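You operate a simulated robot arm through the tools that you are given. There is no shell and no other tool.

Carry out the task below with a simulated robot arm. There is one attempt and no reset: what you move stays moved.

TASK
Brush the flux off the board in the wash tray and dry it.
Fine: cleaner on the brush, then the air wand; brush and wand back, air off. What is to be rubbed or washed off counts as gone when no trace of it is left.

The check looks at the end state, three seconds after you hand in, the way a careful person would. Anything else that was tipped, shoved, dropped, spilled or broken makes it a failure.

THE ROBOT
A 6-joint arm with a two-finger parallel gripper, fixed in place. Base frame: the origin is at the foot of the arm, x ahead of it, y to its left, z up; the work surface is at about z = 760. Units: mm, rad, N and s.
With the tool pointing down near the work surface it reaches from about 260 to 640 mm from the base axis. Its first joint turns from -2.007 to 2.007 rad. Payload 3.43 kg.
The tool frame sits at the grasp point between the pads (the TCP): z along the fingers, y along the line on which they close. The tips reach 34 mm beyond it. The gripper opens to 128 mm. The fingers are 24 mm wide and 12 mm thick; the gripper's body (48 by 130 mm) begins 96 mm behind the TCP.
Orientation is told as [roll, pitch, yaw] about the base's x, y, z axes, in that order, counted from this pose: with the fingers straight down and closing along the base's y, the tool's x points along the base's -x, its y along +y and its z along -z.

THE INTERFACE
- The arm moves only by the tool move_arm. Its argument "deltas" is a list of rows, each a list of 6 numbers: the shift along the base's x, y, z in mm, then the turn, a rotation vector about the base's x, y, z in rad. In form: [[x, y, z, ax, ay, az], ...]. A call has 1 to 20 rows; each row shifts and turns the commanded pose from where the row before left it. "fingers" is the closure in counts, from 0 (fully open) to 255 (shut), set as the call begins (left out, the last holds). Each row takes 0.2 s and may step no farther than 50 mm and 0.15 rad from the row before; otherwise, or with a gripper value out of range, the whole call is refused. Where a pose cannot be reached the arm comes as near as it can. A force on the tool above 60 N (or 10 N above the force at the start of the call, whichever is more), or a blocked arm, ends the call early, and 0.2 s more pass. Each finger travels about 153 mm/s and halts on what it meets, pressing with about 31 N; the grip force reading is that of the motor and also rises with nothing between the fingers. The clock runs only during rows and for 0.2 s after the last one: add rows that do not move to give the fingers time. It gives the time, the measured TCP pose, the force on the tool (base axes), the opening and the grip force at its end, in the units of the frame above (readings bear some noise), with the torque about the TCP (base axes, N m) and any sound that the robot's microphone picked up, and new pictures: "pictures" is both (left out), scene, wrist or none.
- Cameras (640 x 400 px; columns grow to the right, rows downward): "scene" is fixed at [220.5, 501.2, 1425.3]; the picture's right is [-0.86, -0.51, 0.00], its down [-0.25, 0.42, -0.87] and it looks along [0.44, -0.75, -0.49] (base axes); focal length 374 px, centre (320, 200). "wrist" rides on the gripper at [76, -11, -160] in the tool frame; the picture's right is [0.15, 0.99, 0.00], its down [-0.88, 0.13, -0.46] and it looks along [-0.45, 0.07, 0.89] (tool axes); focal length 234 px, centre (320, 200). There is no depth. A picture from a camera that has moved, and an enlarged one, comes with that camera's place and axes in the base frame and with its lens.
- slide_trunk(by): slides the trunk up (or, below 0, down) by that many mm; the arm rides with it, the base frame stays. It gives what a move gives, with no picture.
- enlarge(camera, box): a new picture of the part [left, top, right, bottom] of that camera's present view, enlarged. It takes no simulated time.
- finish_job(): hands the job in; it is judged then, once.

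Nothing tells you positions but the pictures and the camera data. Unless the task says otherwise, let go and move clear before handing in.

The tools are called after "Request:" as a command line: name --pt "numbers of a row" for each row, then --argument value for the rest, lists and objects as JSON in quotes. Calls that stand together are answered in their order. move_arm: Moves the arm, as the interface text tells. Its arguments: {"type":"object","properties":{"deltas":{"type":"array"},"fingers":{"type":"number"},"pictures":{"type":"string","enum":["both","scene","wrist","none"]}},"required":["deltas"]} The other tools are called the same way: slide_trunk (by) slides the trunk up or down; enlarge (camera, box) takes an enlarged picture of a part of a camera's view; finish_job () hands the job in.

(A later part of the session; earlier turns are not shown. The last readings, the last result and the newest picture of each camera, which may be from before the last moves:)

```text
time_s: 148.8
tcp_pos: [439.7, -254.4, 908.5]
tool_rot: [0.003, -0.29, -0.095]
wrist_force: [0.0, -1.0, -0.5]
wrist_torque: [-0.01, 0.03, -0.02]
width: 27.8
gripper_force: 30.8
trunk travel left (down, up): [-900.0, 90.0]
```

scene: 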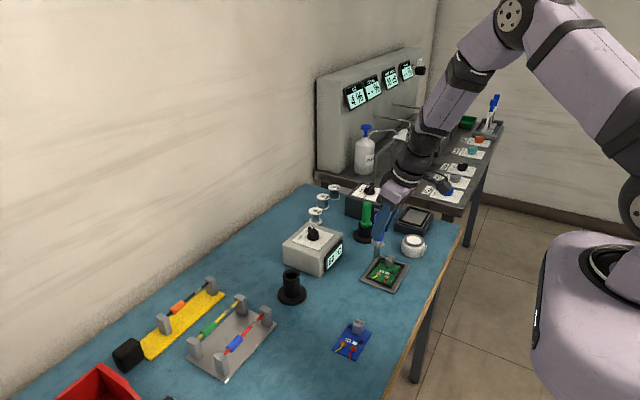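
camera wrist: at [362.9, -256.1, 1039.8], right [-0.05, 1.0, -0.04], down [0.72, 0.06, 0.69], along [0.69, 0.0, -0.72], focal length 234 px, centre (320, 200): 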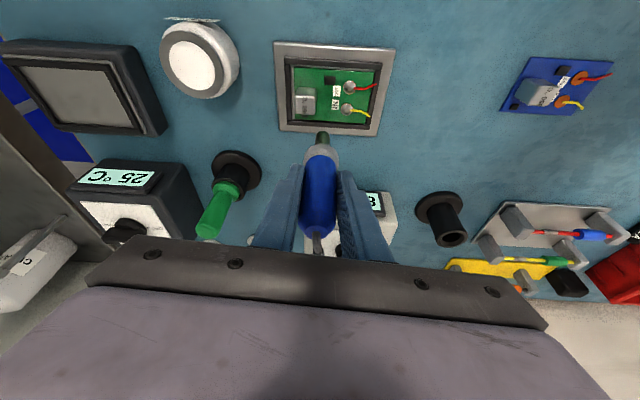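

The board is clean and dry. Now the wand goes back: up, round the box, and over its stand.

Request:
move_arm --pt "0 0 47 0 0 0" --pt "0 0 47 0 0 0" --pt "18.6 39.2 0 0 0 0" --pt "18.6 39.2 0 0 0 0" --pt "18.6 39.2 0 0 0 0" --pt "18.6 39.2 0 0 0 0" --pt "18.6 39.2 0 0 0 0" --pt "45 0 0 0 0 0" --pt "45 0 0 0 0 0" --pt "0 0 -30 0 0 0" --pt "0 0 -20 0 0 0"

Request:
enlarge --camera "scene" --box '[250, 190, 340, 310]'

Request:
enlarge --camera "wrist" --box '[260, 60, 380, 200]'

```text
time_s: 151.2
tcp_pos: [623.8, -58.8, 951.6]
tool_rot: [0.003, -0.293, -0.093]
wrist_force: [1.1, 0.0, -1.5]
wrist_torque: [0.01, -0.05, -0.01]
width: 28.0
gripper_force: 30.8
trunk travel left (down, up): [-900.0, 90.0]
camera wrist: at [504.5, -59.3, 1083.8], right [-0.05, 1.0, -0.04], down [0.72, 0.06, 0.69], along [0.69, 0.0, -0.72], focal length 234 px, centre (320, 200)
```

scene: 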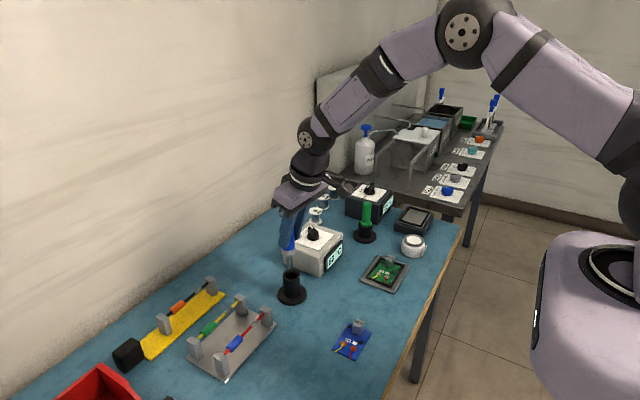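
wrist: 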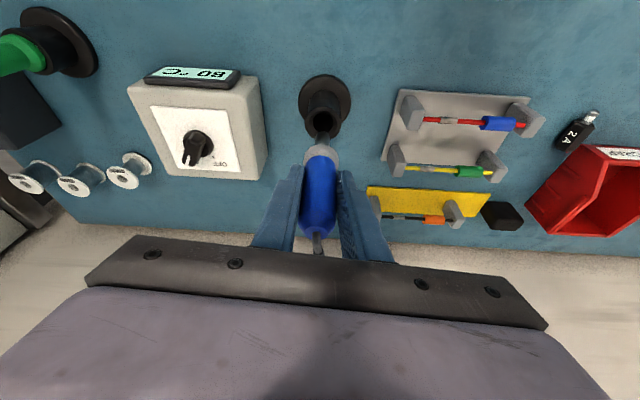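

```text
3.33 times, centred on (295, 250) of scene
camera zoom: at [220.5, 501.2, 1425.3], right [-0.86, -0.51, 0.0], down [-0.25, 0.42, -0.87], along [0.44, -0.75, -0.49], focal length 1246 px, centre (403, 33)
```

zoom: 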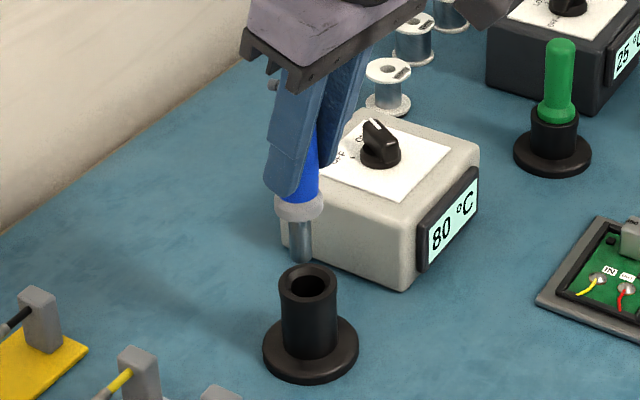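

```text
2.86 times, centred on (320, 130) of wrist
camera zoom: at [504.5, -59.3, 1083.8], right [-0.05, 1.0, -0.04], down [0.72, 0.06, 0.69], along [0.69, 0.0, -0.72], focal length 669 px, centre (320, 400)
```

zoom: 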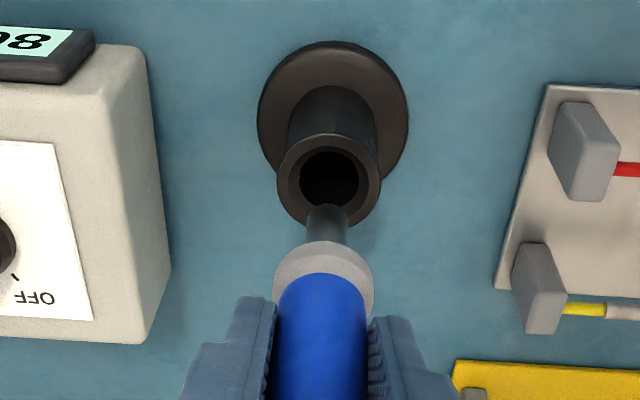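

The nozzle is above the mouth. I'll lower it in.

Request:
move_arm --pt "0 0 -18 0 0 0" --pt "0 0 -18 0 0 0" --pictures "none"

Request:
enlarge --camera "scene" --box '[250, 200, 340, 310]'

Request:
enlarge --camera "wrist" --box '[270, 70, 380, 200]'

```text
time_s: 151.8
tcp_pos: [624.8, -59.4, 916.6]
tool_rot: [0.003, -0.288, -0.095]
wrist_force: [-0.2, -0.1, -0.1]
wrist_torque: [0.01, 0.01, 0.03]
width: 27.8
gripper_force: 31.1
trunk travel left (down, up): [-900.0, 90.0]
```

```text
3.64 times, centred on (295, 255) of scene
camera zoom: at [220.5, 501.2, 1425.3], right [-0.86, -0.51, 0.0], down [-0.25, 0.42, -0.87], along [0.44, -0.75, -0.49], focal length 1359 px, centre (411, 0)
```

zoom: 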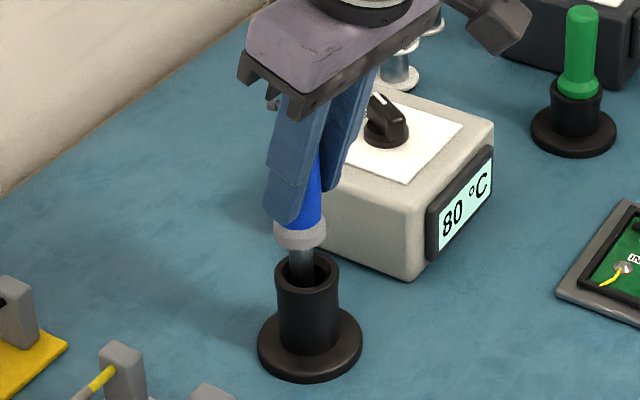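

```text
3.08 times, centred on (325, 135) of wrist
camera zoom: at [504.0, -59.3, 1048.7], right [-0.05, 1.0, -0.04], down [0.72, 0.06, 0.69], along [0.69, 0.0, -0.72], focal length 720 px, centre (305, 400)
```

zoom: 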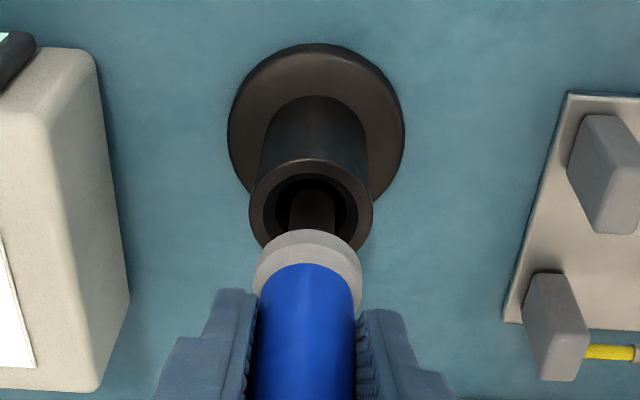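

Request:
move_arm --pt "0 0 -15 0 0 0" --pt "0 0 -8 0 0 0" --pt "0 0 -5 0 0 0" --pt "0 0 -2 0 0 0" --pictures "none"

Request:
enlarge --camera "scene" --box '[250, 200, 340, 310]'

```text
time_s: 152.8
tcp_pos: [624.1, -60.3, 886.4]
tool_rot: [0.004, -0.292, -0.095]
wrist_force: [-0.7, 0.1, -1.2]
wrist_torque: [0.02, 0.0, 0.0]
width: 27.8
gripper_force: 31.1
trunk travel left (down, up): [-900.0, 90.0]
```

```text
3.64 times, centred on (295, 255) of scene
camera zoom: at [220.5, 501.2, 1425.3], right [-0.86, -0.51, 0.0], down [-0.25, 0.42, -0.87], along [0.44, -0.75, -0.49], focal length 1359 px, centre (411, 0)
```

zoom: 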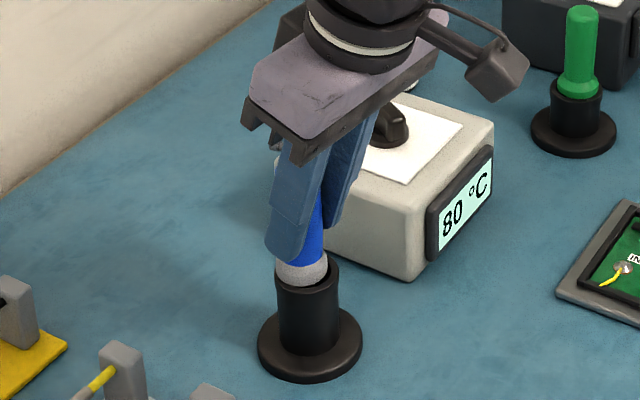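

Seated as before. I'll release it, rise, and retrace my path to the knob to switch the air off.

Request:
move_arm --pt "0 0 -1 0 0 0" --pt "0 0 0 0 0 0" --pictures "none"

Request:
move_arm --pt "0 0 0 0 0 0" --pt "0 0 0 0 0 0" --pt "0 0 0 0 0 0" --fingers 116 --pictures "none"

Request:
move_arm --pt "0 0 25 0 0 0" --pt "0 0 30 0 0 0" --pt "0 0 35 0 0 0" --pt "0 0 27 0 0 0" --pt "0 -2 0 -0.0097 -0.1046 0" --pt "4 -20 0 -0.0097 -0.1046 0" --pt "4 -35 0 0 0 -0.108" --pt "5 -35 0 0 0 -0.108" --pt "5 -35 -15 0 0 -0.108" --pt "0 -15 -15 0 0 -0.108"

Request:
enlarge --camera "scene" --box '[255, 190, 355, 310]'

Request:
enlarge --camera "wrist" --box '[240, 60, 400, 240]'

```text
time_s: 153.4
tcp_pos: [624.2, -58.9, 885.3]
tool_rot: [0.001, -0.292, -0.093]
wrist_force: [-0.7, 0.6, 2.0]
wrist_torque: [-0.04, 0.0, -0.02]
width: 27.6
gripper_force: 31.2
trunk travel left (down, up): [-900.0, 90.0]
```

```text
time_s: 154.2
tcp_pos: [623.3, -59.4, 885.8]
tool_rot: [0.003, -0.291, -0.093]
wrist_force: [-0.3, 0.7, -0.1]
wrist_torque: [-0.01, 0.03, -0.01]
width: 69.9
gripper_force: 0.2
trunk travel left (down, up): [-900.0, 90.0]
```

```text
time_s: 156.4
tcp_pos: [640.6, -202.6, 971.1]
tool_rot: [0.001, -0.501, -0.53]
wrist_force: [1.2, 1.1, -0.2]
wrist_torque: [-0.01, 0.05, -0.04]
width: 69.8
gripper_force: 0.1
trunk travel left (down, up): [-900.0, 90.0]
camera wrist: at [511.2, -139.7, 1076.0], right [0.39, 0.92, -0.07], down [0.54, -0.17, 0.82], along [0.75, -0.36, -0.56], focal length 234 px, centre (320, 200)
```

scene: 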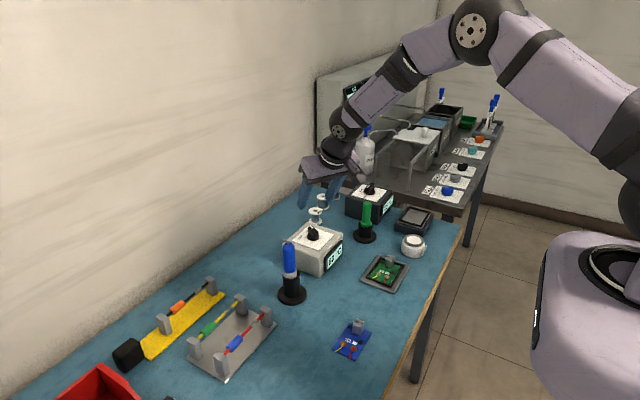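
wrist: 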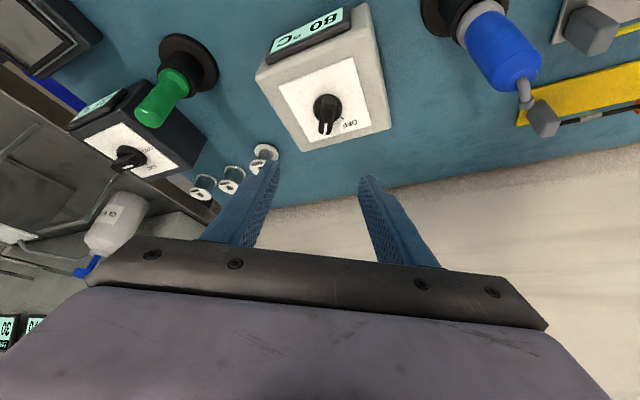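

```text
3.33 times, centred on (305, 250) of scene
camera zoom: at [220.5, 501.2, 1425.3], right [-0.86, -0.51, 0.0], down [-0.25, 0.42, -0.87], along [0.44, -0.75, -0.49], focal length 1246 px, centre (370, 33)
```

zoom: 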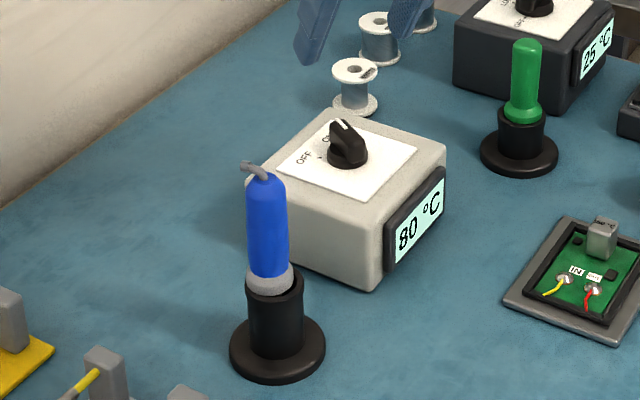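

```text
2.22 times, centred on (320, 150) of wrist
camera zoom: at [511.2, -139.7, 1076.0], right [0.39, 0.92, -0.07], down [0.54, -0.17, 0.82], along [0.75, -0.36, -0.56], focal length 520 px, centre (320, 311)
```

zoom: 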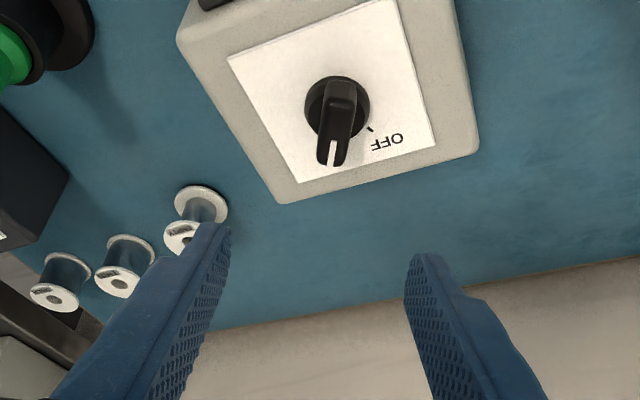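

The wand and brush stand in their holders. I'll lower over the knob again with the fingers on either side of the bar.

Request:
move_arm --pt "1 1 -30 0 0 0" --pt "0 0.5 -30 0 0 0" --pt "0 0 -25 0 0 0" --fingers 150

Request:
enlarge --camera "wrist" --box '[250, 90, 390, 240]'

Request:
enlarge --camera "scene" --box '[280, 195, 350, 275]'

```text
time_s: 157.2
tcp_pos: [643.7, -199.4, 885.8]
tool_rot: [0.004, -0.501, -0.526]
wrist_force: [0.4, 0.2, -0.6]
wrist_torque: [-0.03, 0.03, 0.02]
width: 52.7
gripper_force: 0.1
trunk travel left (down, up): [-900.0, 90.0]
camera wrist: at [512.7, -136.9, 991.1], right [0.39, 0.92, -0.07], down [0.54, -0.17, 0.82], along [0.75, -0.35, -0.56], focal length 234 px, centre (320, 200)
```

scene: 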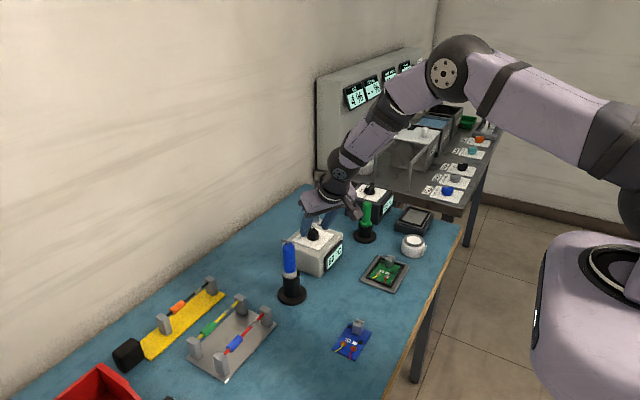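
wrist: 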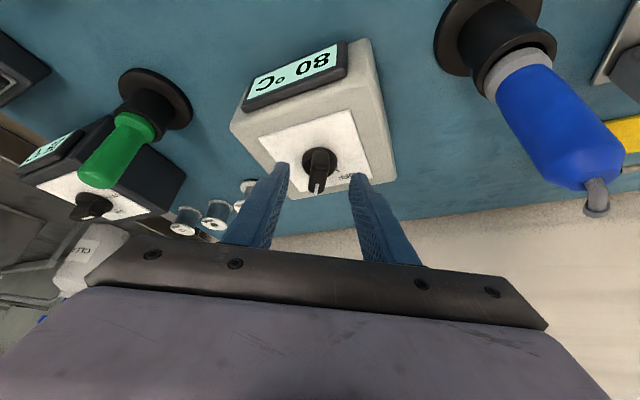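

```text
2.67 times, centred on (320, 165) of wrist
camera zoom: at [512.7, -136.9, 991.1], right [0.39, 0.92, -0.07], down [0.54, -0.17, 0.82], along [0.75, -0.35, -0.56], focal length 624 px, centre (320, 293)
```

zoom: 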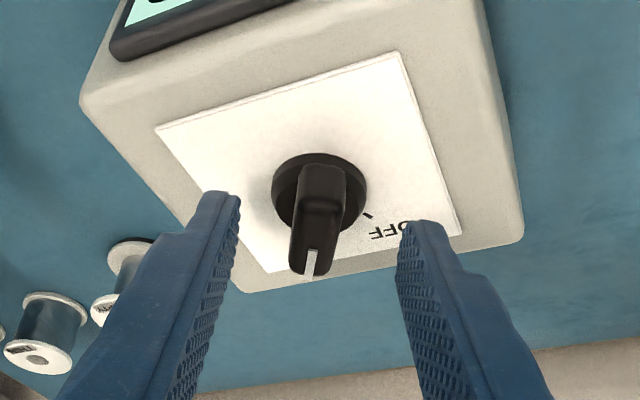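

```text
5.00 times, centred on (315, 235) of scene
camera zoom: at [220.5, 501.2, 1425.3], right [-0.86, -0.51, 0.0], down [-0.25, 0.42, -0.87], along [0.44, -0.75, -0.49], focal length 1869 px, centre (345, 25)
```

zoom: 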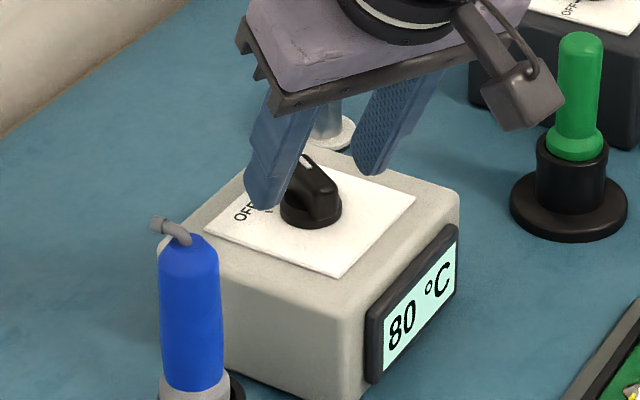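

Request:
move_arm --pt "0 0 -6 0 0 0" --pt "0 0 -6 0 0 0" --pictures "none"

Request:
move_arm --pt "0 0 0 0 0 0" --pt "0 0 0 0 0 0" --pt "0 0 0 0 0 0" --fingers 255 --pictures "none"

Request:
enlarge --camera "wrist" --box '[250, 90, 390, 240]'

```text
time_s: 157.8
tcp_pos: [641.5, -200.5, 875.8]
tool_rot: [0.004, -0.5, -0.528]
wrist_force: [0.5, -0.1, -1.0]
wrist_torque: [-0.01, -0.02, -0.01]
width: 52.7
gripper_force: 0.1
trunk travel left (down, up): [-900.0, 90.0]
```

```text
time_s: 158.6
tcp_pos: [641.8, -200.0, 875.1]
tool_rot: [0.001, -0.501, -0.527]
wrist_force: [0.3, 0.1, -1.1]
wrist_torque: [-0.5, -0.27, 0.02]
width: 16.0
gripper_force: 45.1
trunk travel left (down, up): [-900.0, 90.0]
```

```text
2.67 times, centred on (320, 165) of wrist
camera zoom: at [511.7, -137.9, 979.5], right [0.38, 0.92, -0.07], down [0.54, -0.17, 0.82], along [0.75, -0.35, -0.56], focal length 624 px, centre (320, 293)
```

zoom: 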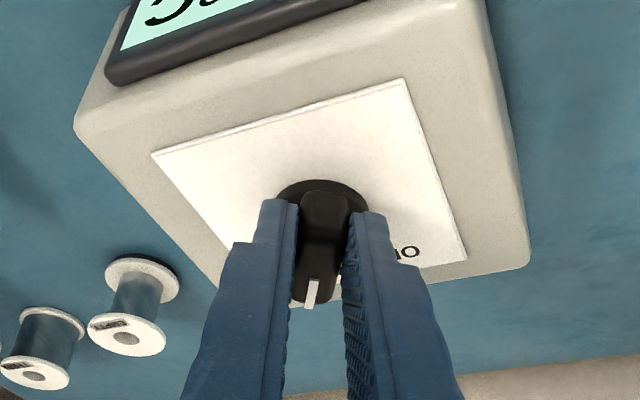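

The bar is held again. I'll turn it counter-clockwise by 60°, back to OFF.

Request:
move_arm --pt "-1.05 -2.11 0 0 0 0.131" --pt "-0.76 -2.23 0 0 0 0.131" --pt "-0.46 -2.31 0 0 0 0.131" --pt "-0.15 -2.35 0 0 0 0.131" --pt "0.15 -2.35 0 0 0 0.131" --pt "0.46 -2.3 0 0 0 0.131" --pt "0.76 -2.23 0 0 0 0.131" --pt "1.04 -2.11 0 0 0 0.131"

Request:
enlarge --camera "wrist" --box '[250, 80, 390, 240]'

Request:
enlarge --camera "scene" --box '[280, 195, 350, 275]'

```text
time_s: 160.4
tcp_pos: [641.8, -220.8, 875.0]
tool_rot: [0.0, -0.504, 0.524]
wrist_force: [-4.2, -12.1, 0.9]
wrist_torque: [-0.14, 0.01, -0.15]
width: 16.0
gripper_force: 45.3
trunk travel left (down, up): [-900.0, 90.0]
camera wrist: at [523.1, -301.8, 979.6], right [-0.61, 0.79, -0.07], down [0.41, 0.39, 0.82], along [0.68, 0.47, -0.56], focal length 234 px, centre (320, 200)
```

scene: 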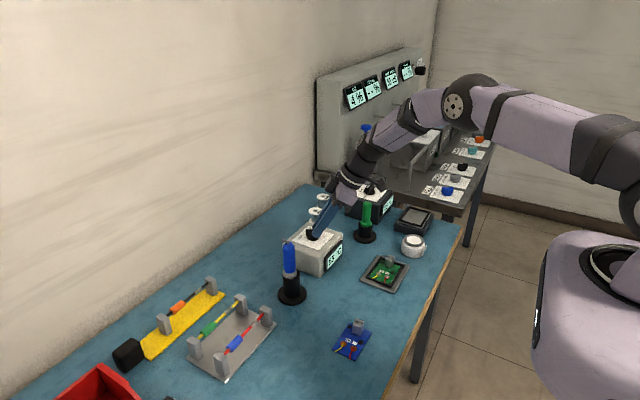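
wrist: 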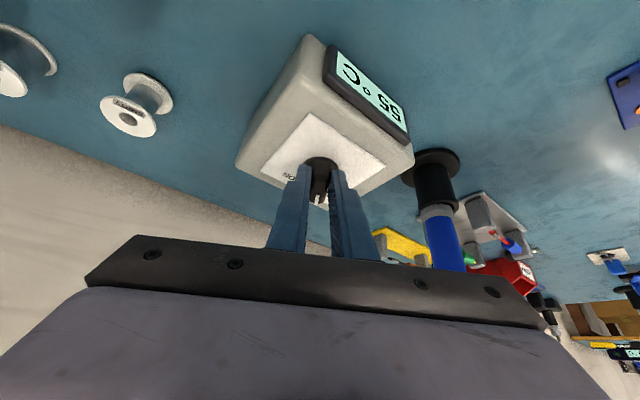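

```text
2.50 times, centred on (320, 160) of wrist
camera zoom: at [523.1, -301.8, 979.6], right [-0.61, 0.79, -0.07], down [0.41, 0.39, 0.82], along [0.68, 0.47, -0.56], focal length 585 px, centre (320, 300)
```

zoom: 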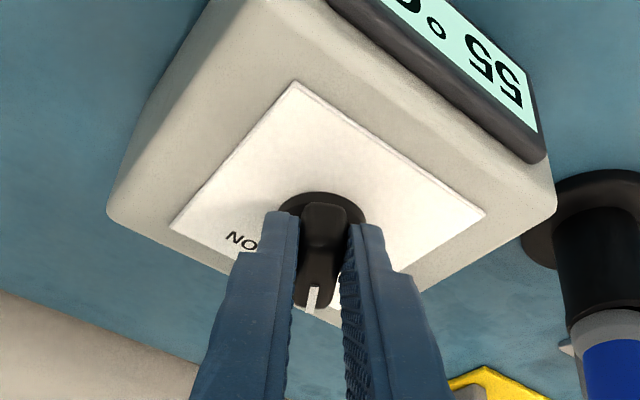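

```text
5.00 times, centred on (315, 235) of scene
camera zoom: at [220.5, 501.2, 1425.3], right [-0.86, -0.51, 0.0], down [-0.25, 0.42, -0.87], along [0.44, -0.75, -0.49], focal length 1869 px, centre (345, 25)
```

zoom: 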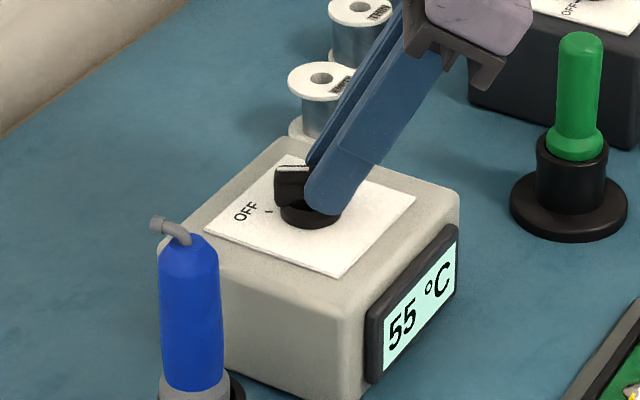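

It's at OFF and the temperature is falling (55 °C). I'll open the fingers, rise clear and check.

Request:
move_arm --pt "0 0 0 0 0 0" --pt "0 0 0 0 0 0" --pt "0 0 25 0 0 0" --pt "0 0 35 0 0 0" --pt "0 0 40 0 0 0" --pt "-20 0 20 0 0 -0.12" --pt "-30 5 0 0 0 -0.12" --pt "-40 10 0 0 0 -0.12" --pt "-40 20 0 0 0 -0.12" --fingers 130

Request:
enlarge --camera "scene" --box '[270, 180, 440, 310]'

Request:
enlarge --camera "scene" --box '[280, 215, 350, 280]'

Request:
enlarge --camera "wrist" --box '[200, 40, 420, 200]'

```text
time_s: 162.4
tcp_pos: [510.9, -181.4, 997.2]
tool_rot: [0.0, -0.503, 0.043]
wrist_force: [0.4, 0.0, 0.1]
wrist_torque: [0.0, -0.03, 0.0]
width: 62.6
gripper_force: 0.0
trunk travel left (down, up): [-900.0, 90.0]
camera wrist: at [366.4, -199.2, 1101.7], right [-0.17, 0.98, -0.07], down [0.55, 0.15, 0.82], along [0.82, 0.1, -0.56], focal length 234 px, centre (320, 200)
```

scene: 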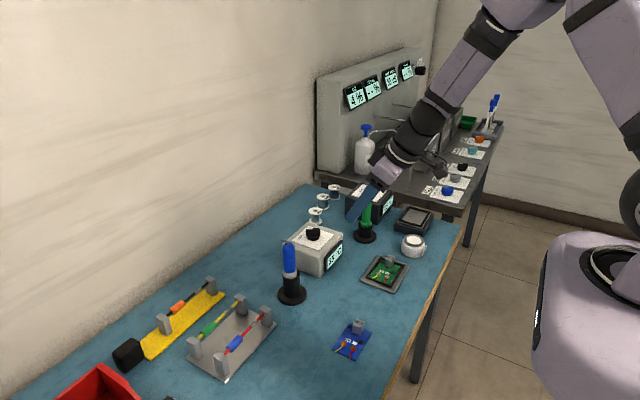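
wrist: 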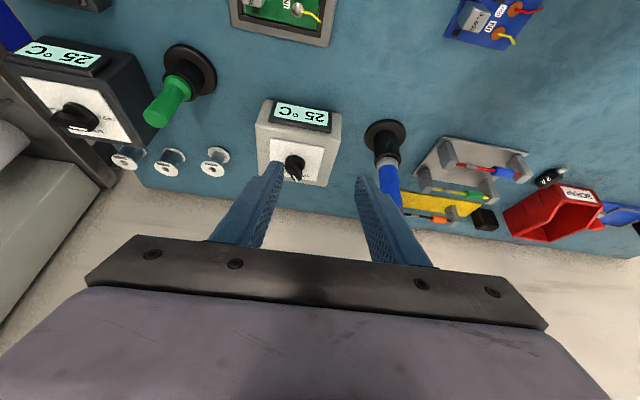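

```text
3.08 times, centred on (355, 245) of scene
camera zoom: at [220.5, 501.2, 1425.3], right [-0.86, -0.51, 0.0], down [-0.25, 0.42, -0.87], along [0.44, -0.75, -0.49], focal length 1150 px, centre (212, 62)
```

zoom: 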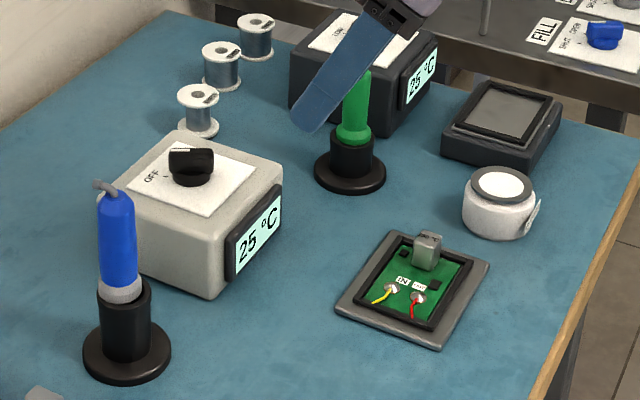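

```text
6.15 times, centred on (315, 248) of scene
camera zoom: at [220.5, 501.2, 1425.3], right [-0.86, -0.51, 0.0], down [-0.25, 0.42, -0.87], along [0.44, -0.75, -0.49], focal length 2300 px, centre (351, -92)
```

zoom: 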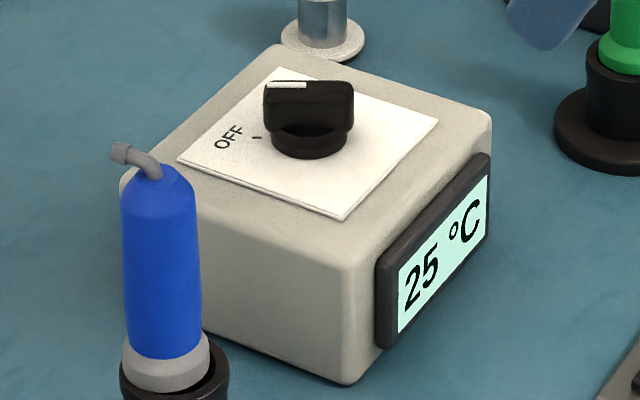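

```text
2.50 times, centred on (310, 120) of wrist
camera zoom: at [366.4, -199.2, 1101.7], right [-0.17, 0.98, -0.07], down [0.55, 0.15, 0.82], along [0.82, 0.1, -0.56], focal length 585 px, centre (345, 400)
```

zoom: 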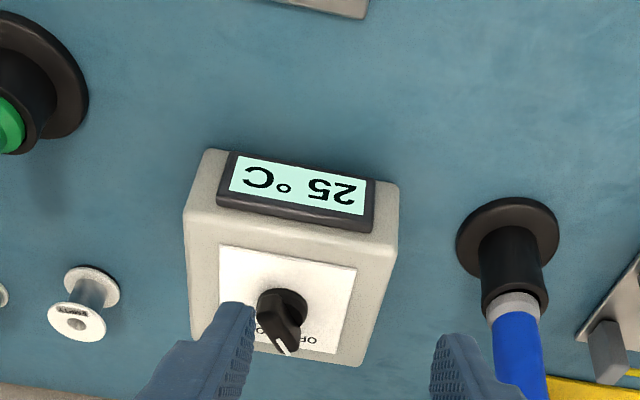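

The air is off and back at 25 °C. I'll compare the tray, pot and stands with the first pictures, using the same crops.

Request:
enlarge --camera "scene" --box '[350, 225, 440, 300]'

Request:
enlarge --camera "scene" --box '[275, 225, 350, 310]'

Request:
move_arm --pt "-30 20 20 0 0.12 0" --pt "-20 40 20 0 0.12 0" --pt "-10 45 10 0 0.1 0" --pt "0 45 0 0 0.1 0" --pt "0 45 0 0 0 0" --pt "0 45 0 0 0 0" --fingers 0

Request:
enlarge --camera "scene" --box '[340, 170, 440, 240]'

Request:
enlarge --camera "scene" --box '[365, 255, 405, 290]'

```text
5.33 times, centred on (395, 262) of scene
camera zoom: at [220.5, 501.2, 1425.3], right [-0.86, -0.51, 0.0], down [-0.25, 0.42, -0.87], along [0.44, -0.75, -0.49], focal length 1994 px, centre (-80, -133)
```

zoom: 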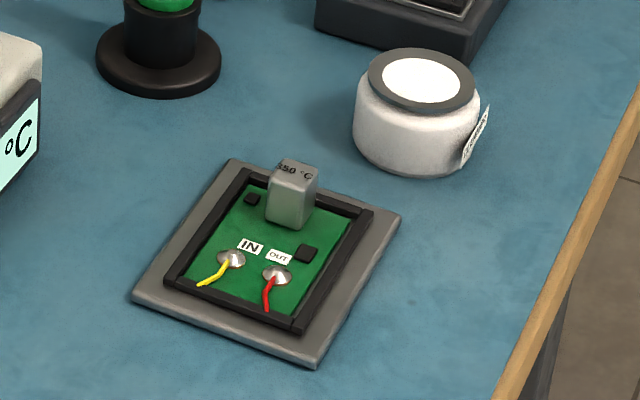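

```text
4.71 times, centred on (312, 268) of scene
camera zoom: at [220.5, 501.2, 1425.3], right [-0.86, -0.51, 0.0], down [-0.25, 0.42, -0.87], along [0.44, -0.75, -0.49], focal length 1759 px, centre (355, -118)
```

zoom: 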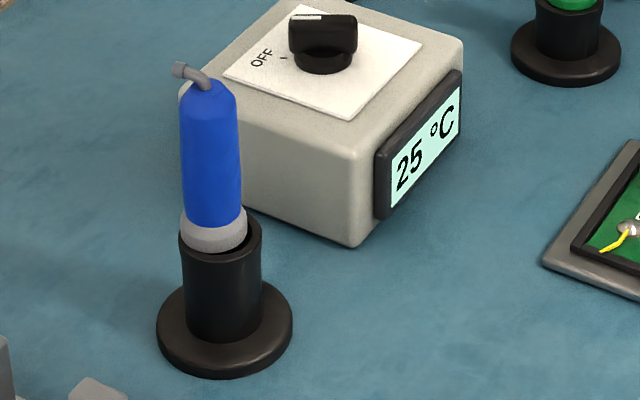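

```text
time_s: 163.8
tcp_pos: [451.6, 58.4, 1047.3]
tool_rot: [0.019, -0.061, 0.037]
wrist_force: [-0.1, 0.0, 0.8]
wrist_torque: [0.0, -0.02, 0.02]
width: 128.0
gripper_force: 0.1
trunk travel left (down, up): [-900.0, 90.0]
camera wrist: at [366.5, 39.3, 1202.2], right [-0.18, 0.98, 0.01], down [0.85, 0.15, 0.51], along [0.5, 0.1, -0.86], focal length 234 px, centre (320, 200)
```

scene: 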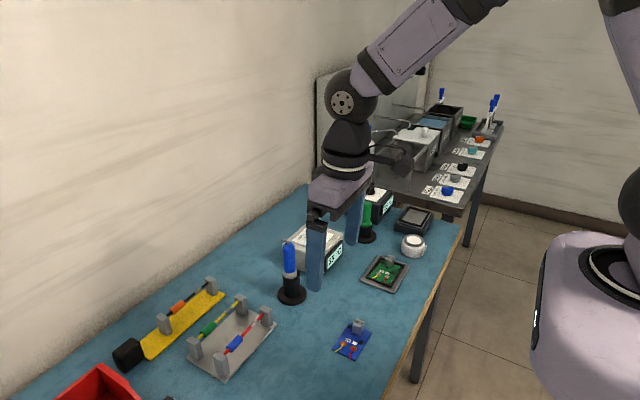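
wrist: 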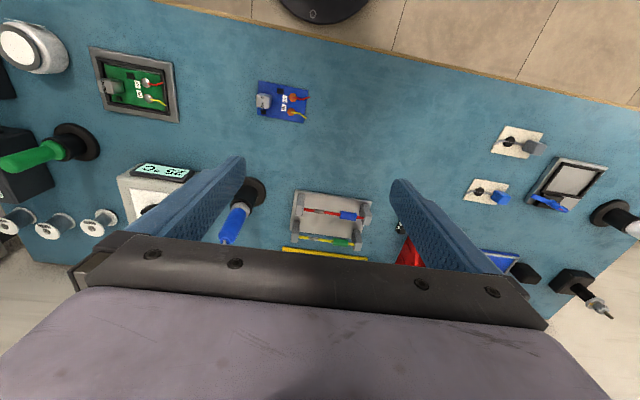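

```text
5.71 times, centred on (390, 205) of scene
camera zoom: at [220.5, 501.2, 1425.3], right [-0.86, -0.51, 0.0], down [-0.25, 0.42, -0.87], along [0.44, -0.75, -0.49], focal length 2136 px, centre (-80, 171)
```

zoom: 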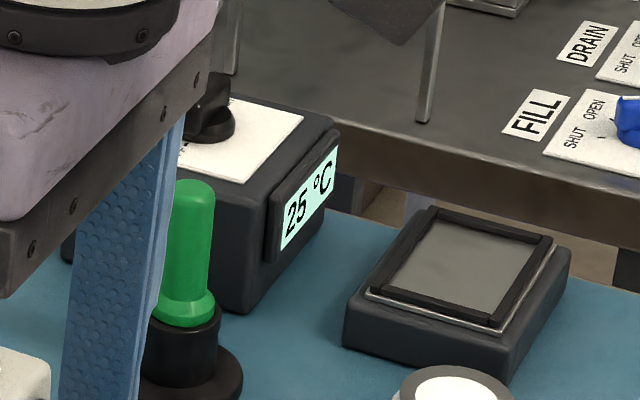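

```text
11.43 times, centred on (385, 272) of scene
camera zoom: at [220.5, 501.2, 1425.3], right [-0.86, -0.51, 0.0], down [-0.25, 0.42, -0.87], along [0.44, -0.75, -0.49], focal length 4272 px, centre (-423, -629)
```

zoom: 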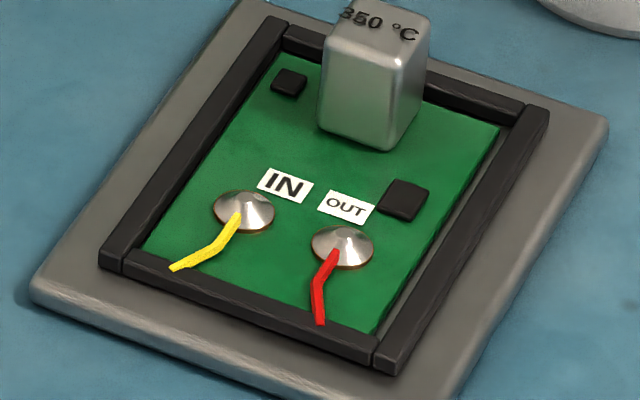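

The tray, pot and boxes match the first pictures. The wand sits a few millimetres off-centre in its stand, so I'll look closely at how it rests.

Request:
enlarge --camera "scene" --box '[272, 235, 312, 305]'

Request:
enlarge --camera "wrist" --box '[205, 165, 285, 250]'

```text
5.71 times, centred on (292, 270) of scene
camera zoom: at [220.5, 501.2, 1425.3], right [-0.86, -0.51, 0.0], down [-0.25, 0.42, -0.87], along [0.44, -0.75, -0.49], focal length 2136 px, centre (480, -200)
```

zoom: 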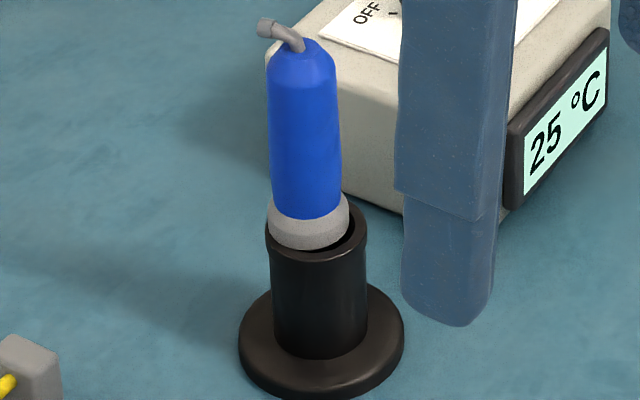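

```text
4.71 times, centred on (245, 208) of wrist
camera zoom: at [366.5, 39.3, 1202.2], right [-0.18, 0.98, 0.01], down [0.85, 0.15, 0.51], along [0.5, 0.1, -0.86], focal length 1102 px, centre (673, 165)
```

zoom: 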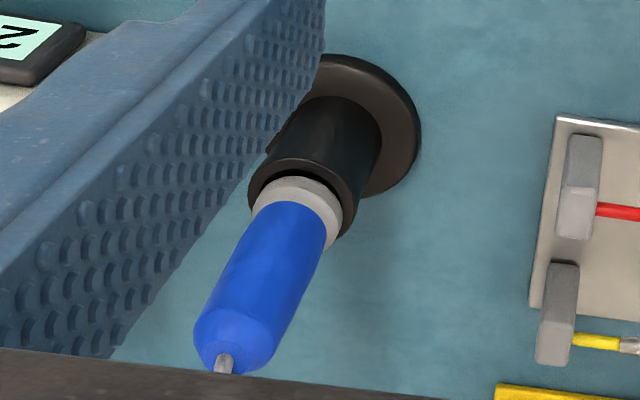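

The collar rests about 3 mm towards the far side of the rim. It's safe, but I'd rather leave it as I found it, so I'll grip it again and re-centre it.

Request:
move_arm --pt "34 -23 -9 0 -0.115 0" --pt "34 -23 -9 0 -0.115 0" --pt "34 -23 -9 0 0 -0.13" --pt "34 -23 -9 -0.019 0 0" --pt "34 -23 -9 0 0 0" --fingers 116 --pictures "wrist"

Request:
enlarge --camera "wrist" --box '[250, 50, 390, 190]'

```text
time_s: 165.0
tcp_pos: [624.7, -58.2, 998.4]
tool_rot: [-0.007, -0.291, -0.086]
wrist_force: [1.0, 0.6, 0.1]
wrist_torque: [0.01, 0.01, 0.0]
width: 70.0
gripper_force: 0.1
trunk travel left (down, up): [-900.0, 90.0]
camera wrist: at [504.5, -58.1, 1130.4], right [-0.05, 1.0, -0.05], down [0.72, 0.07, 0.69], along [0.69, 0.0, -0.72], focal length 234 px, centre (320, 200)
```

wrist: 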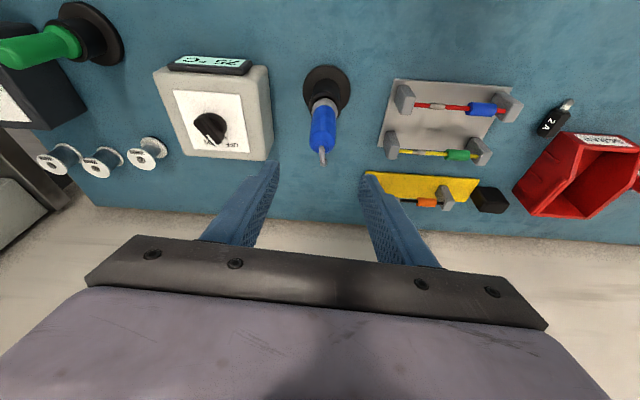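

```text
2.86 times, centred on (320, 120) of wrist
camera zoom: at [504.5, -58.1, 1130.4], right [-0.05, 1.0, -0.05], down [0.72, 0.07, 0.69], along [0.69, 0.0, -0.72], focal length 669 px, centre (320, 429)
```

zoom: 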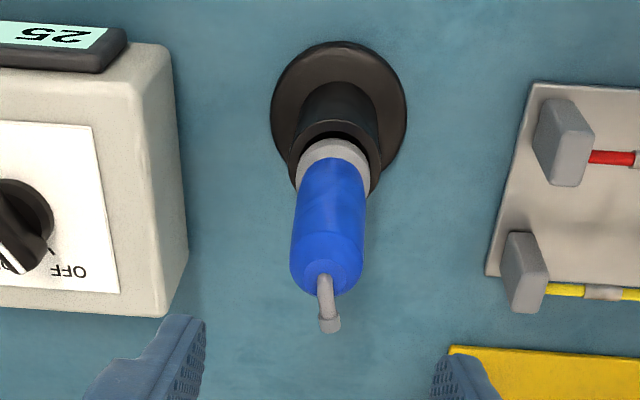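

Request:
move_arm --pt "0 -0.5 -30 0 0 0" --pt "0 0 -30 0 0 0" --pt "0 0 -30 0 0 0" --pt "0 0 -23 0 0 0" --pictures "none"

Request:
move_arm --pt "0 0 0 0 0 0" --pt "0 0 0 0 0 0" --pt "0 0 0 0 0 0" --fingers 255 --pictures "none"

Request:
move_arm --pt "0 0 4 0 0 0" --pt "0 0 2 0 0 0" --pt "-2 0 0 0 0 0" --pt "-1.7 0 0 0 0 0" --pictures "wrist"

Request:
enlarge --camera "wrist" --box '[260, 60, 390, 200]'

Request:
enlarge --camera "scene" --box '[272, 235, 312, 305]'

```text
time_s: 166.0
tcp_pos: [623.9, -58.9, 887.1]
tool_rot: [-0.008, -0.293, -0.086]
wrist_force: [0.5, -0.3, -0.9]
wrist_torque: [0.01, -0.01, 0.0]
width: 69.6
gripper_force: 0.0
trunk travel left (down, up): [-900.0, 90.0]
```

```text
time_s: 166.8
tcp_pos: [623.8, -58.6, 886.0]
tool_rot: [-0.006, -0.293, -0.086]
wrist_force: [0.5, -0.3, 0.3]
wrist_torque: [0.03, -0.03, 0.01]
width: 28.1
gripper_force: 30.8
trunk travel left (down, up): [-900.0, 90.0]
```

```text
time_s: 167.8
tcp_pos: [619.1, -58.3, 893.1]
tool_rot: [-0.005, -0.292, -0.085]
wrist_force: [0.4, 0.4, -1.3]
wrist_torque: [0.01, 0.03, -0.01]
width: 27.8
gripper_force: 30.8
trunk travel left (down, up): [-900.0, 90.0]
camera wrist: at [499.6, -58.0, 1025.4], right [-0.05, 1.0, -0.05], down [0.72, 0.07, 0.69], along [0.69, 0.0, -0.72], focal length 234 px, centre (320, 200)
```

wrist: 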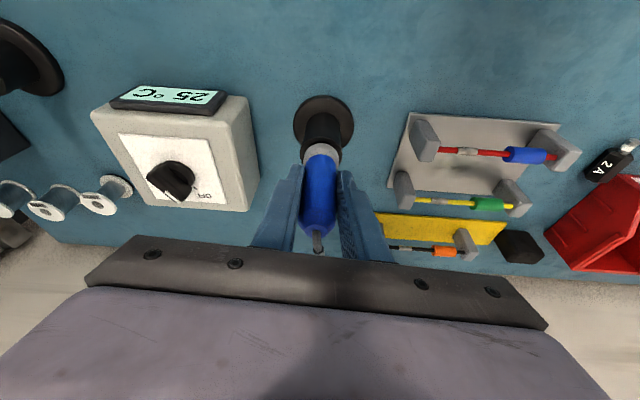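

```text
2.86 times, centred on (325, 130) of wrist
camera zoom: at [499.6, -58.0, 1025.4], right [-0.05, 1.0, -0.05], down [0.72, 0.07, 0.69], along [0.69, 0.0, -0.72], focal length 669 px, centre (306, 400)
```

zoom: 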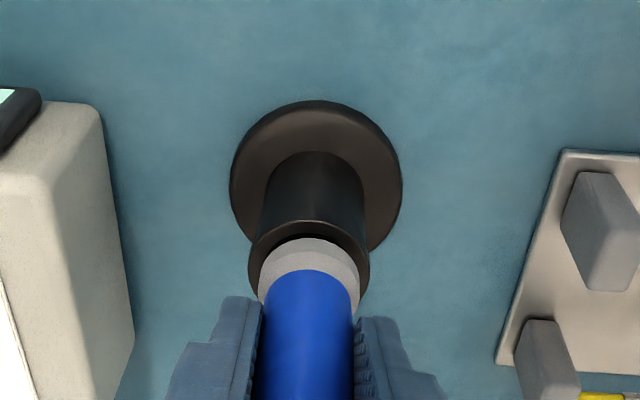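

```text
5.71 times, centred on (292, 270) of scene
camera zoom: at [220.5, 501.2, 1425.3], right [-0.86, -0.51, 0.0], down [-0.25, 0.42, -0.87], along [0.44, -0.75, -0.49], focal length 2136 px, centre (480, -200)
```

zoom: 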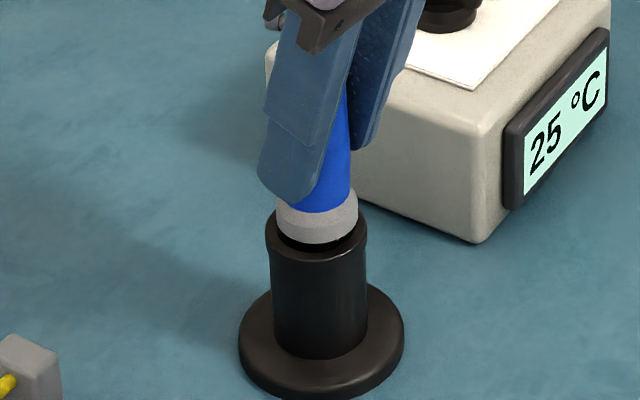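

Now it's centred over the tube. I'll lower it to its seat and release.

Request:
move_arm --pt "0.5 0 -3 0 0 0" --pt "0 0 -3 0 0 0" --pt "0 0 -2 0 0 0" --pictures "none"

Request:
enlarge --camera "scene" --box '[272, 235, 312, 305]'

```text
time_s: 168.6
tcp_pos: [619.8, -58.0, 886.1]
tool_rot: [-0.008, -0.295, -0.087]
wrist_force: [-2.4, -1.6, 8.5]
wrist_torque: [0.0, 0.1, 0.0]
width: 28.0
gripper_force: 31.0
trunk travel left (down, up): [-900.0, 90.0]
```

```text
5.71 times, centred on (292, 270) of scene
camera zoom: at [220.5, 501.2, 1425.3], right [-0.86, -0.51, 0.0], down [-0.25, 0.42, -0.87], along [0.44, -0.75, -0.49], focal length 2136 px, centre (480, -200)
```

zoom: 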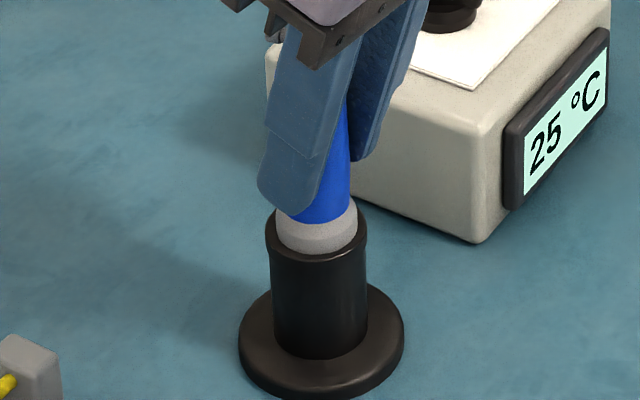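

Request:
move_arm --pt "0 0 1 0 0 0" --pictures "none"

Request:
move_arm --pt "0 0 0 0 0 0" --pt "0 0 0 0 0 0" --pt "0 0 0 0 0 0" --fingers 116 --pictures "none"

Request:
move_arm --pt "0 0 25 0 0 0" --pt "0 0 30 0 0 0" --pt "0 0 35 0 0 0" --pt "0 0 30 0 0 0" --pt "-40 10 10 0 0.1 0" --pt "-40 20 10 0 0.1 0" --pt "-40 25 10 0 0.09 0" --pt "-30 35 0 0 0 0" --pt "-20 40 0 0 0 0" --pt "-10 45 0 0 0 0"

Request:
enlarge --camera "scene" --box '[275, 225, 350, 310]'

Request:
enlarge --camera "scene" --box '[280, 170, 480, 300]'

```text
time_s: 169.0
tcp_pos: [619.3, -57.8, 886.5]
tool_rot: [-0.008, -0.295, -0.088]
wrist_force: [0.4, -1.6, 5.0]
wrist_torque: [-0.01, -0.11, -0.02]
width: 27.8
gripper_force: 30.7
trunk travel left (down, up): [-900.0, 90.0]
```

```text
time_s: 169.8
tcp_pos: [620.8, -58.4, 886.1]
tool_rot: [-0.008, -0.292, -0.085]
wrist_force: [0.3, -0.6, -0.1]
wrist_torque: [-0.01, -0.03, -0.01]
width: 69.9
gripper_force: 0.0
trunk travel left (down, up): [-900.0, 90.0]
```

```text
time_s: 172.0
tcp_pos: [438.6, 120.0, 1035.6]
tool_rot: [-0.033, -0.005, -0.082]
wrist_force: [-0.7, 0.6, 0.0]
wrist_torque: [-0.05, 0.02, -0.03]
width: 69.9
gripper_force: 0.0
trunk travel left (down, up): [-900.0, 90.0]
camera wrist: at [361.9, 120.1, 1196.4], right [-0.06, 1.0, -0.03], down [0.89, 0.07, 0.45], along [0.46, 0.0, -0.89], focal length 234 px, centre (320, 200)
```

scene: 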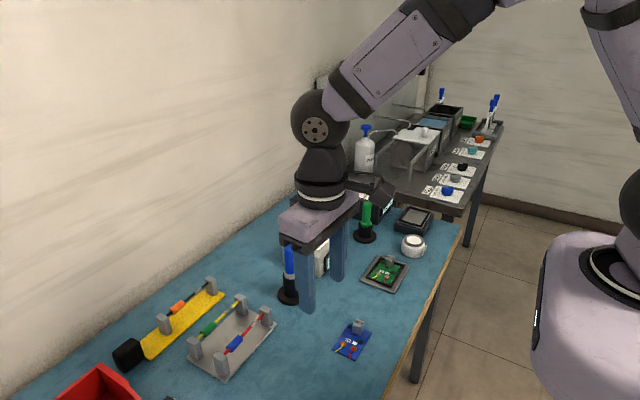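
wrist: 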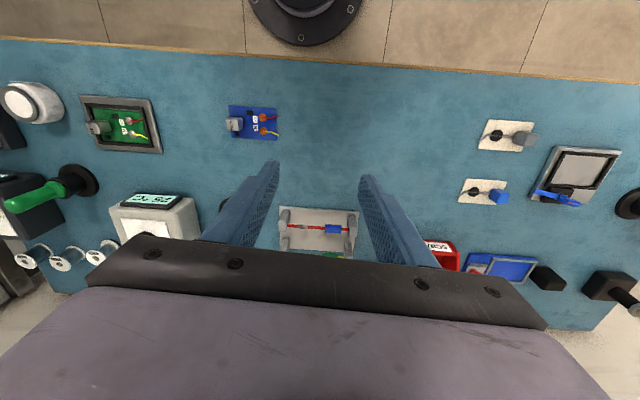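

```text
4.71 times, centred on (312, 268) of scene
camera zoom: at [220.5, 501.2, 1425.3], right [-0.86, -0.51, 0.0], down [-0.25, 0.42, -0.87], along [0.44, -0.75, -0.49], focal length 1759 px, centre (355, -118)
```

zoom: 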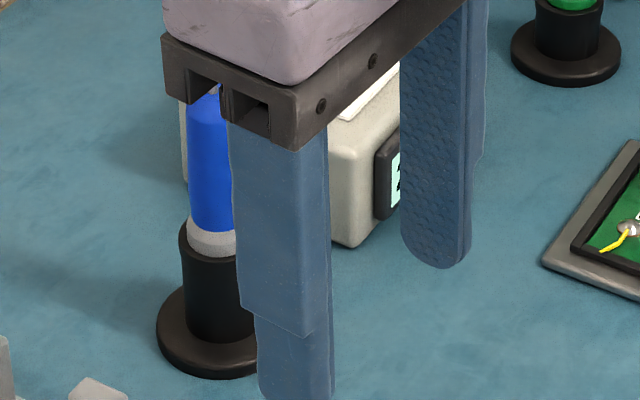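

```text
3.08 times, centred on (380, 235) of scene
camera zoom: at [220.5, 501.2, 1425.3], right [-0.86, -0.51, 0.0], down [-0.25, 0.42, -0.87], along [0.44, -0.75, -0.49], focal length 1150 px, centre (135, 92)
```

zoom: 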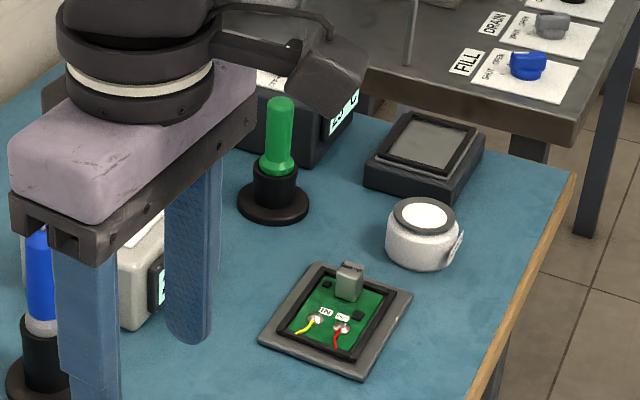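

The collar's edge is back where it was in the first picture. I'll move the arm clear for one last full view of everything I handled.

Request:
move_arm --pt "0 45 15 0 0 0" --pt "0 45 15 0 0 0" --pt "-5 45 15 0 0 0" --pt "-15 45 15 0 0 0" --pt "-25 40 10 0 0 0" --pt "-35 30 0 0 0 0"

Request:
enlarge --camera "scene" --box '[260, 170, 440, 310]'

Request:
enlarge --camera "scene" --box '[275, 225, 350, 310]'

```text
time_s: 173.4
tcp_pos: [358.0, 369.2, 1109.0]
tool_rot: [-0.033, -0.004, -0.083]
wrist_force: [0.2, -0.1, 0.3]
wrist_torque: [-0.03, 0.01, 0.04]
width: 70.0
gripper_force: 0.0
trunk travel left (down, up): [-900.0, 90.0]
camera wrist: at [280.9, 369.8, 1269.9], right [-0.06, 1.0, -0.03], down [0.89, 0.07, 0.45], along [0.46, 0.0, -0.89], focal length 234 px, centre (320, 200)
```

scene: 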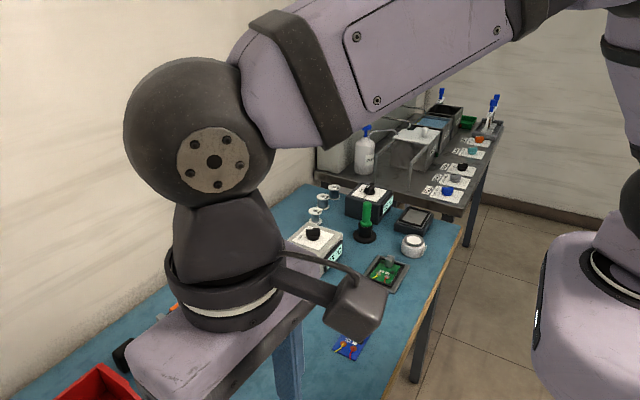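
wrist: 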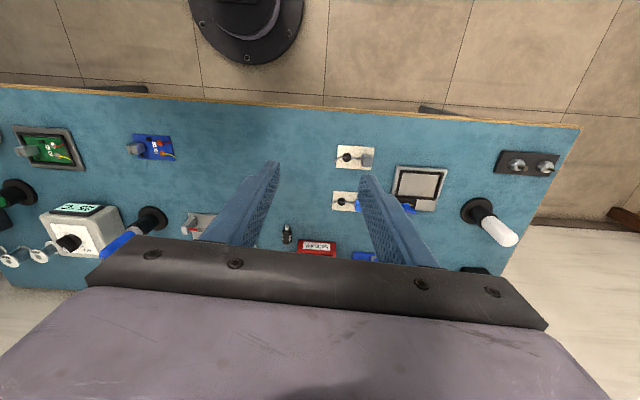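

```text
2.86 times, centred on (350, 240) of scene
camera zoom: at [220.5, 501.2, 1425.3], right [-0.86, -0.51, 0.0], down [-0.25, 0.42, -0.87], along [0.44, -0.75, -0.49], focal length 1068 px, centre (234, 86)
```

zoom: 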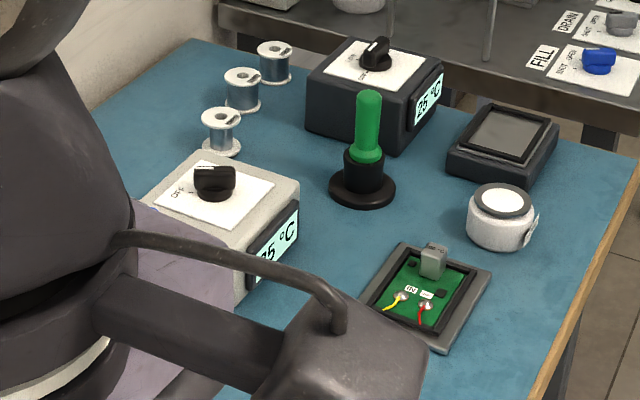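

```text
4.71 times, centred on (312, 268) of scene
camera zoom: at [220.5, 501.2, 1425.3], right [-0.86, -0.51, 0.0], down [-0.25, 0.42, -0.87], along [0.44, -0.75, -0.49], focal length 1759 px, centre (355, -118)
```

zoom: 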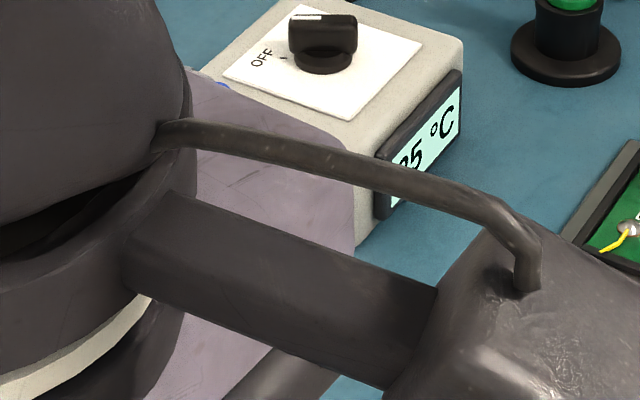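

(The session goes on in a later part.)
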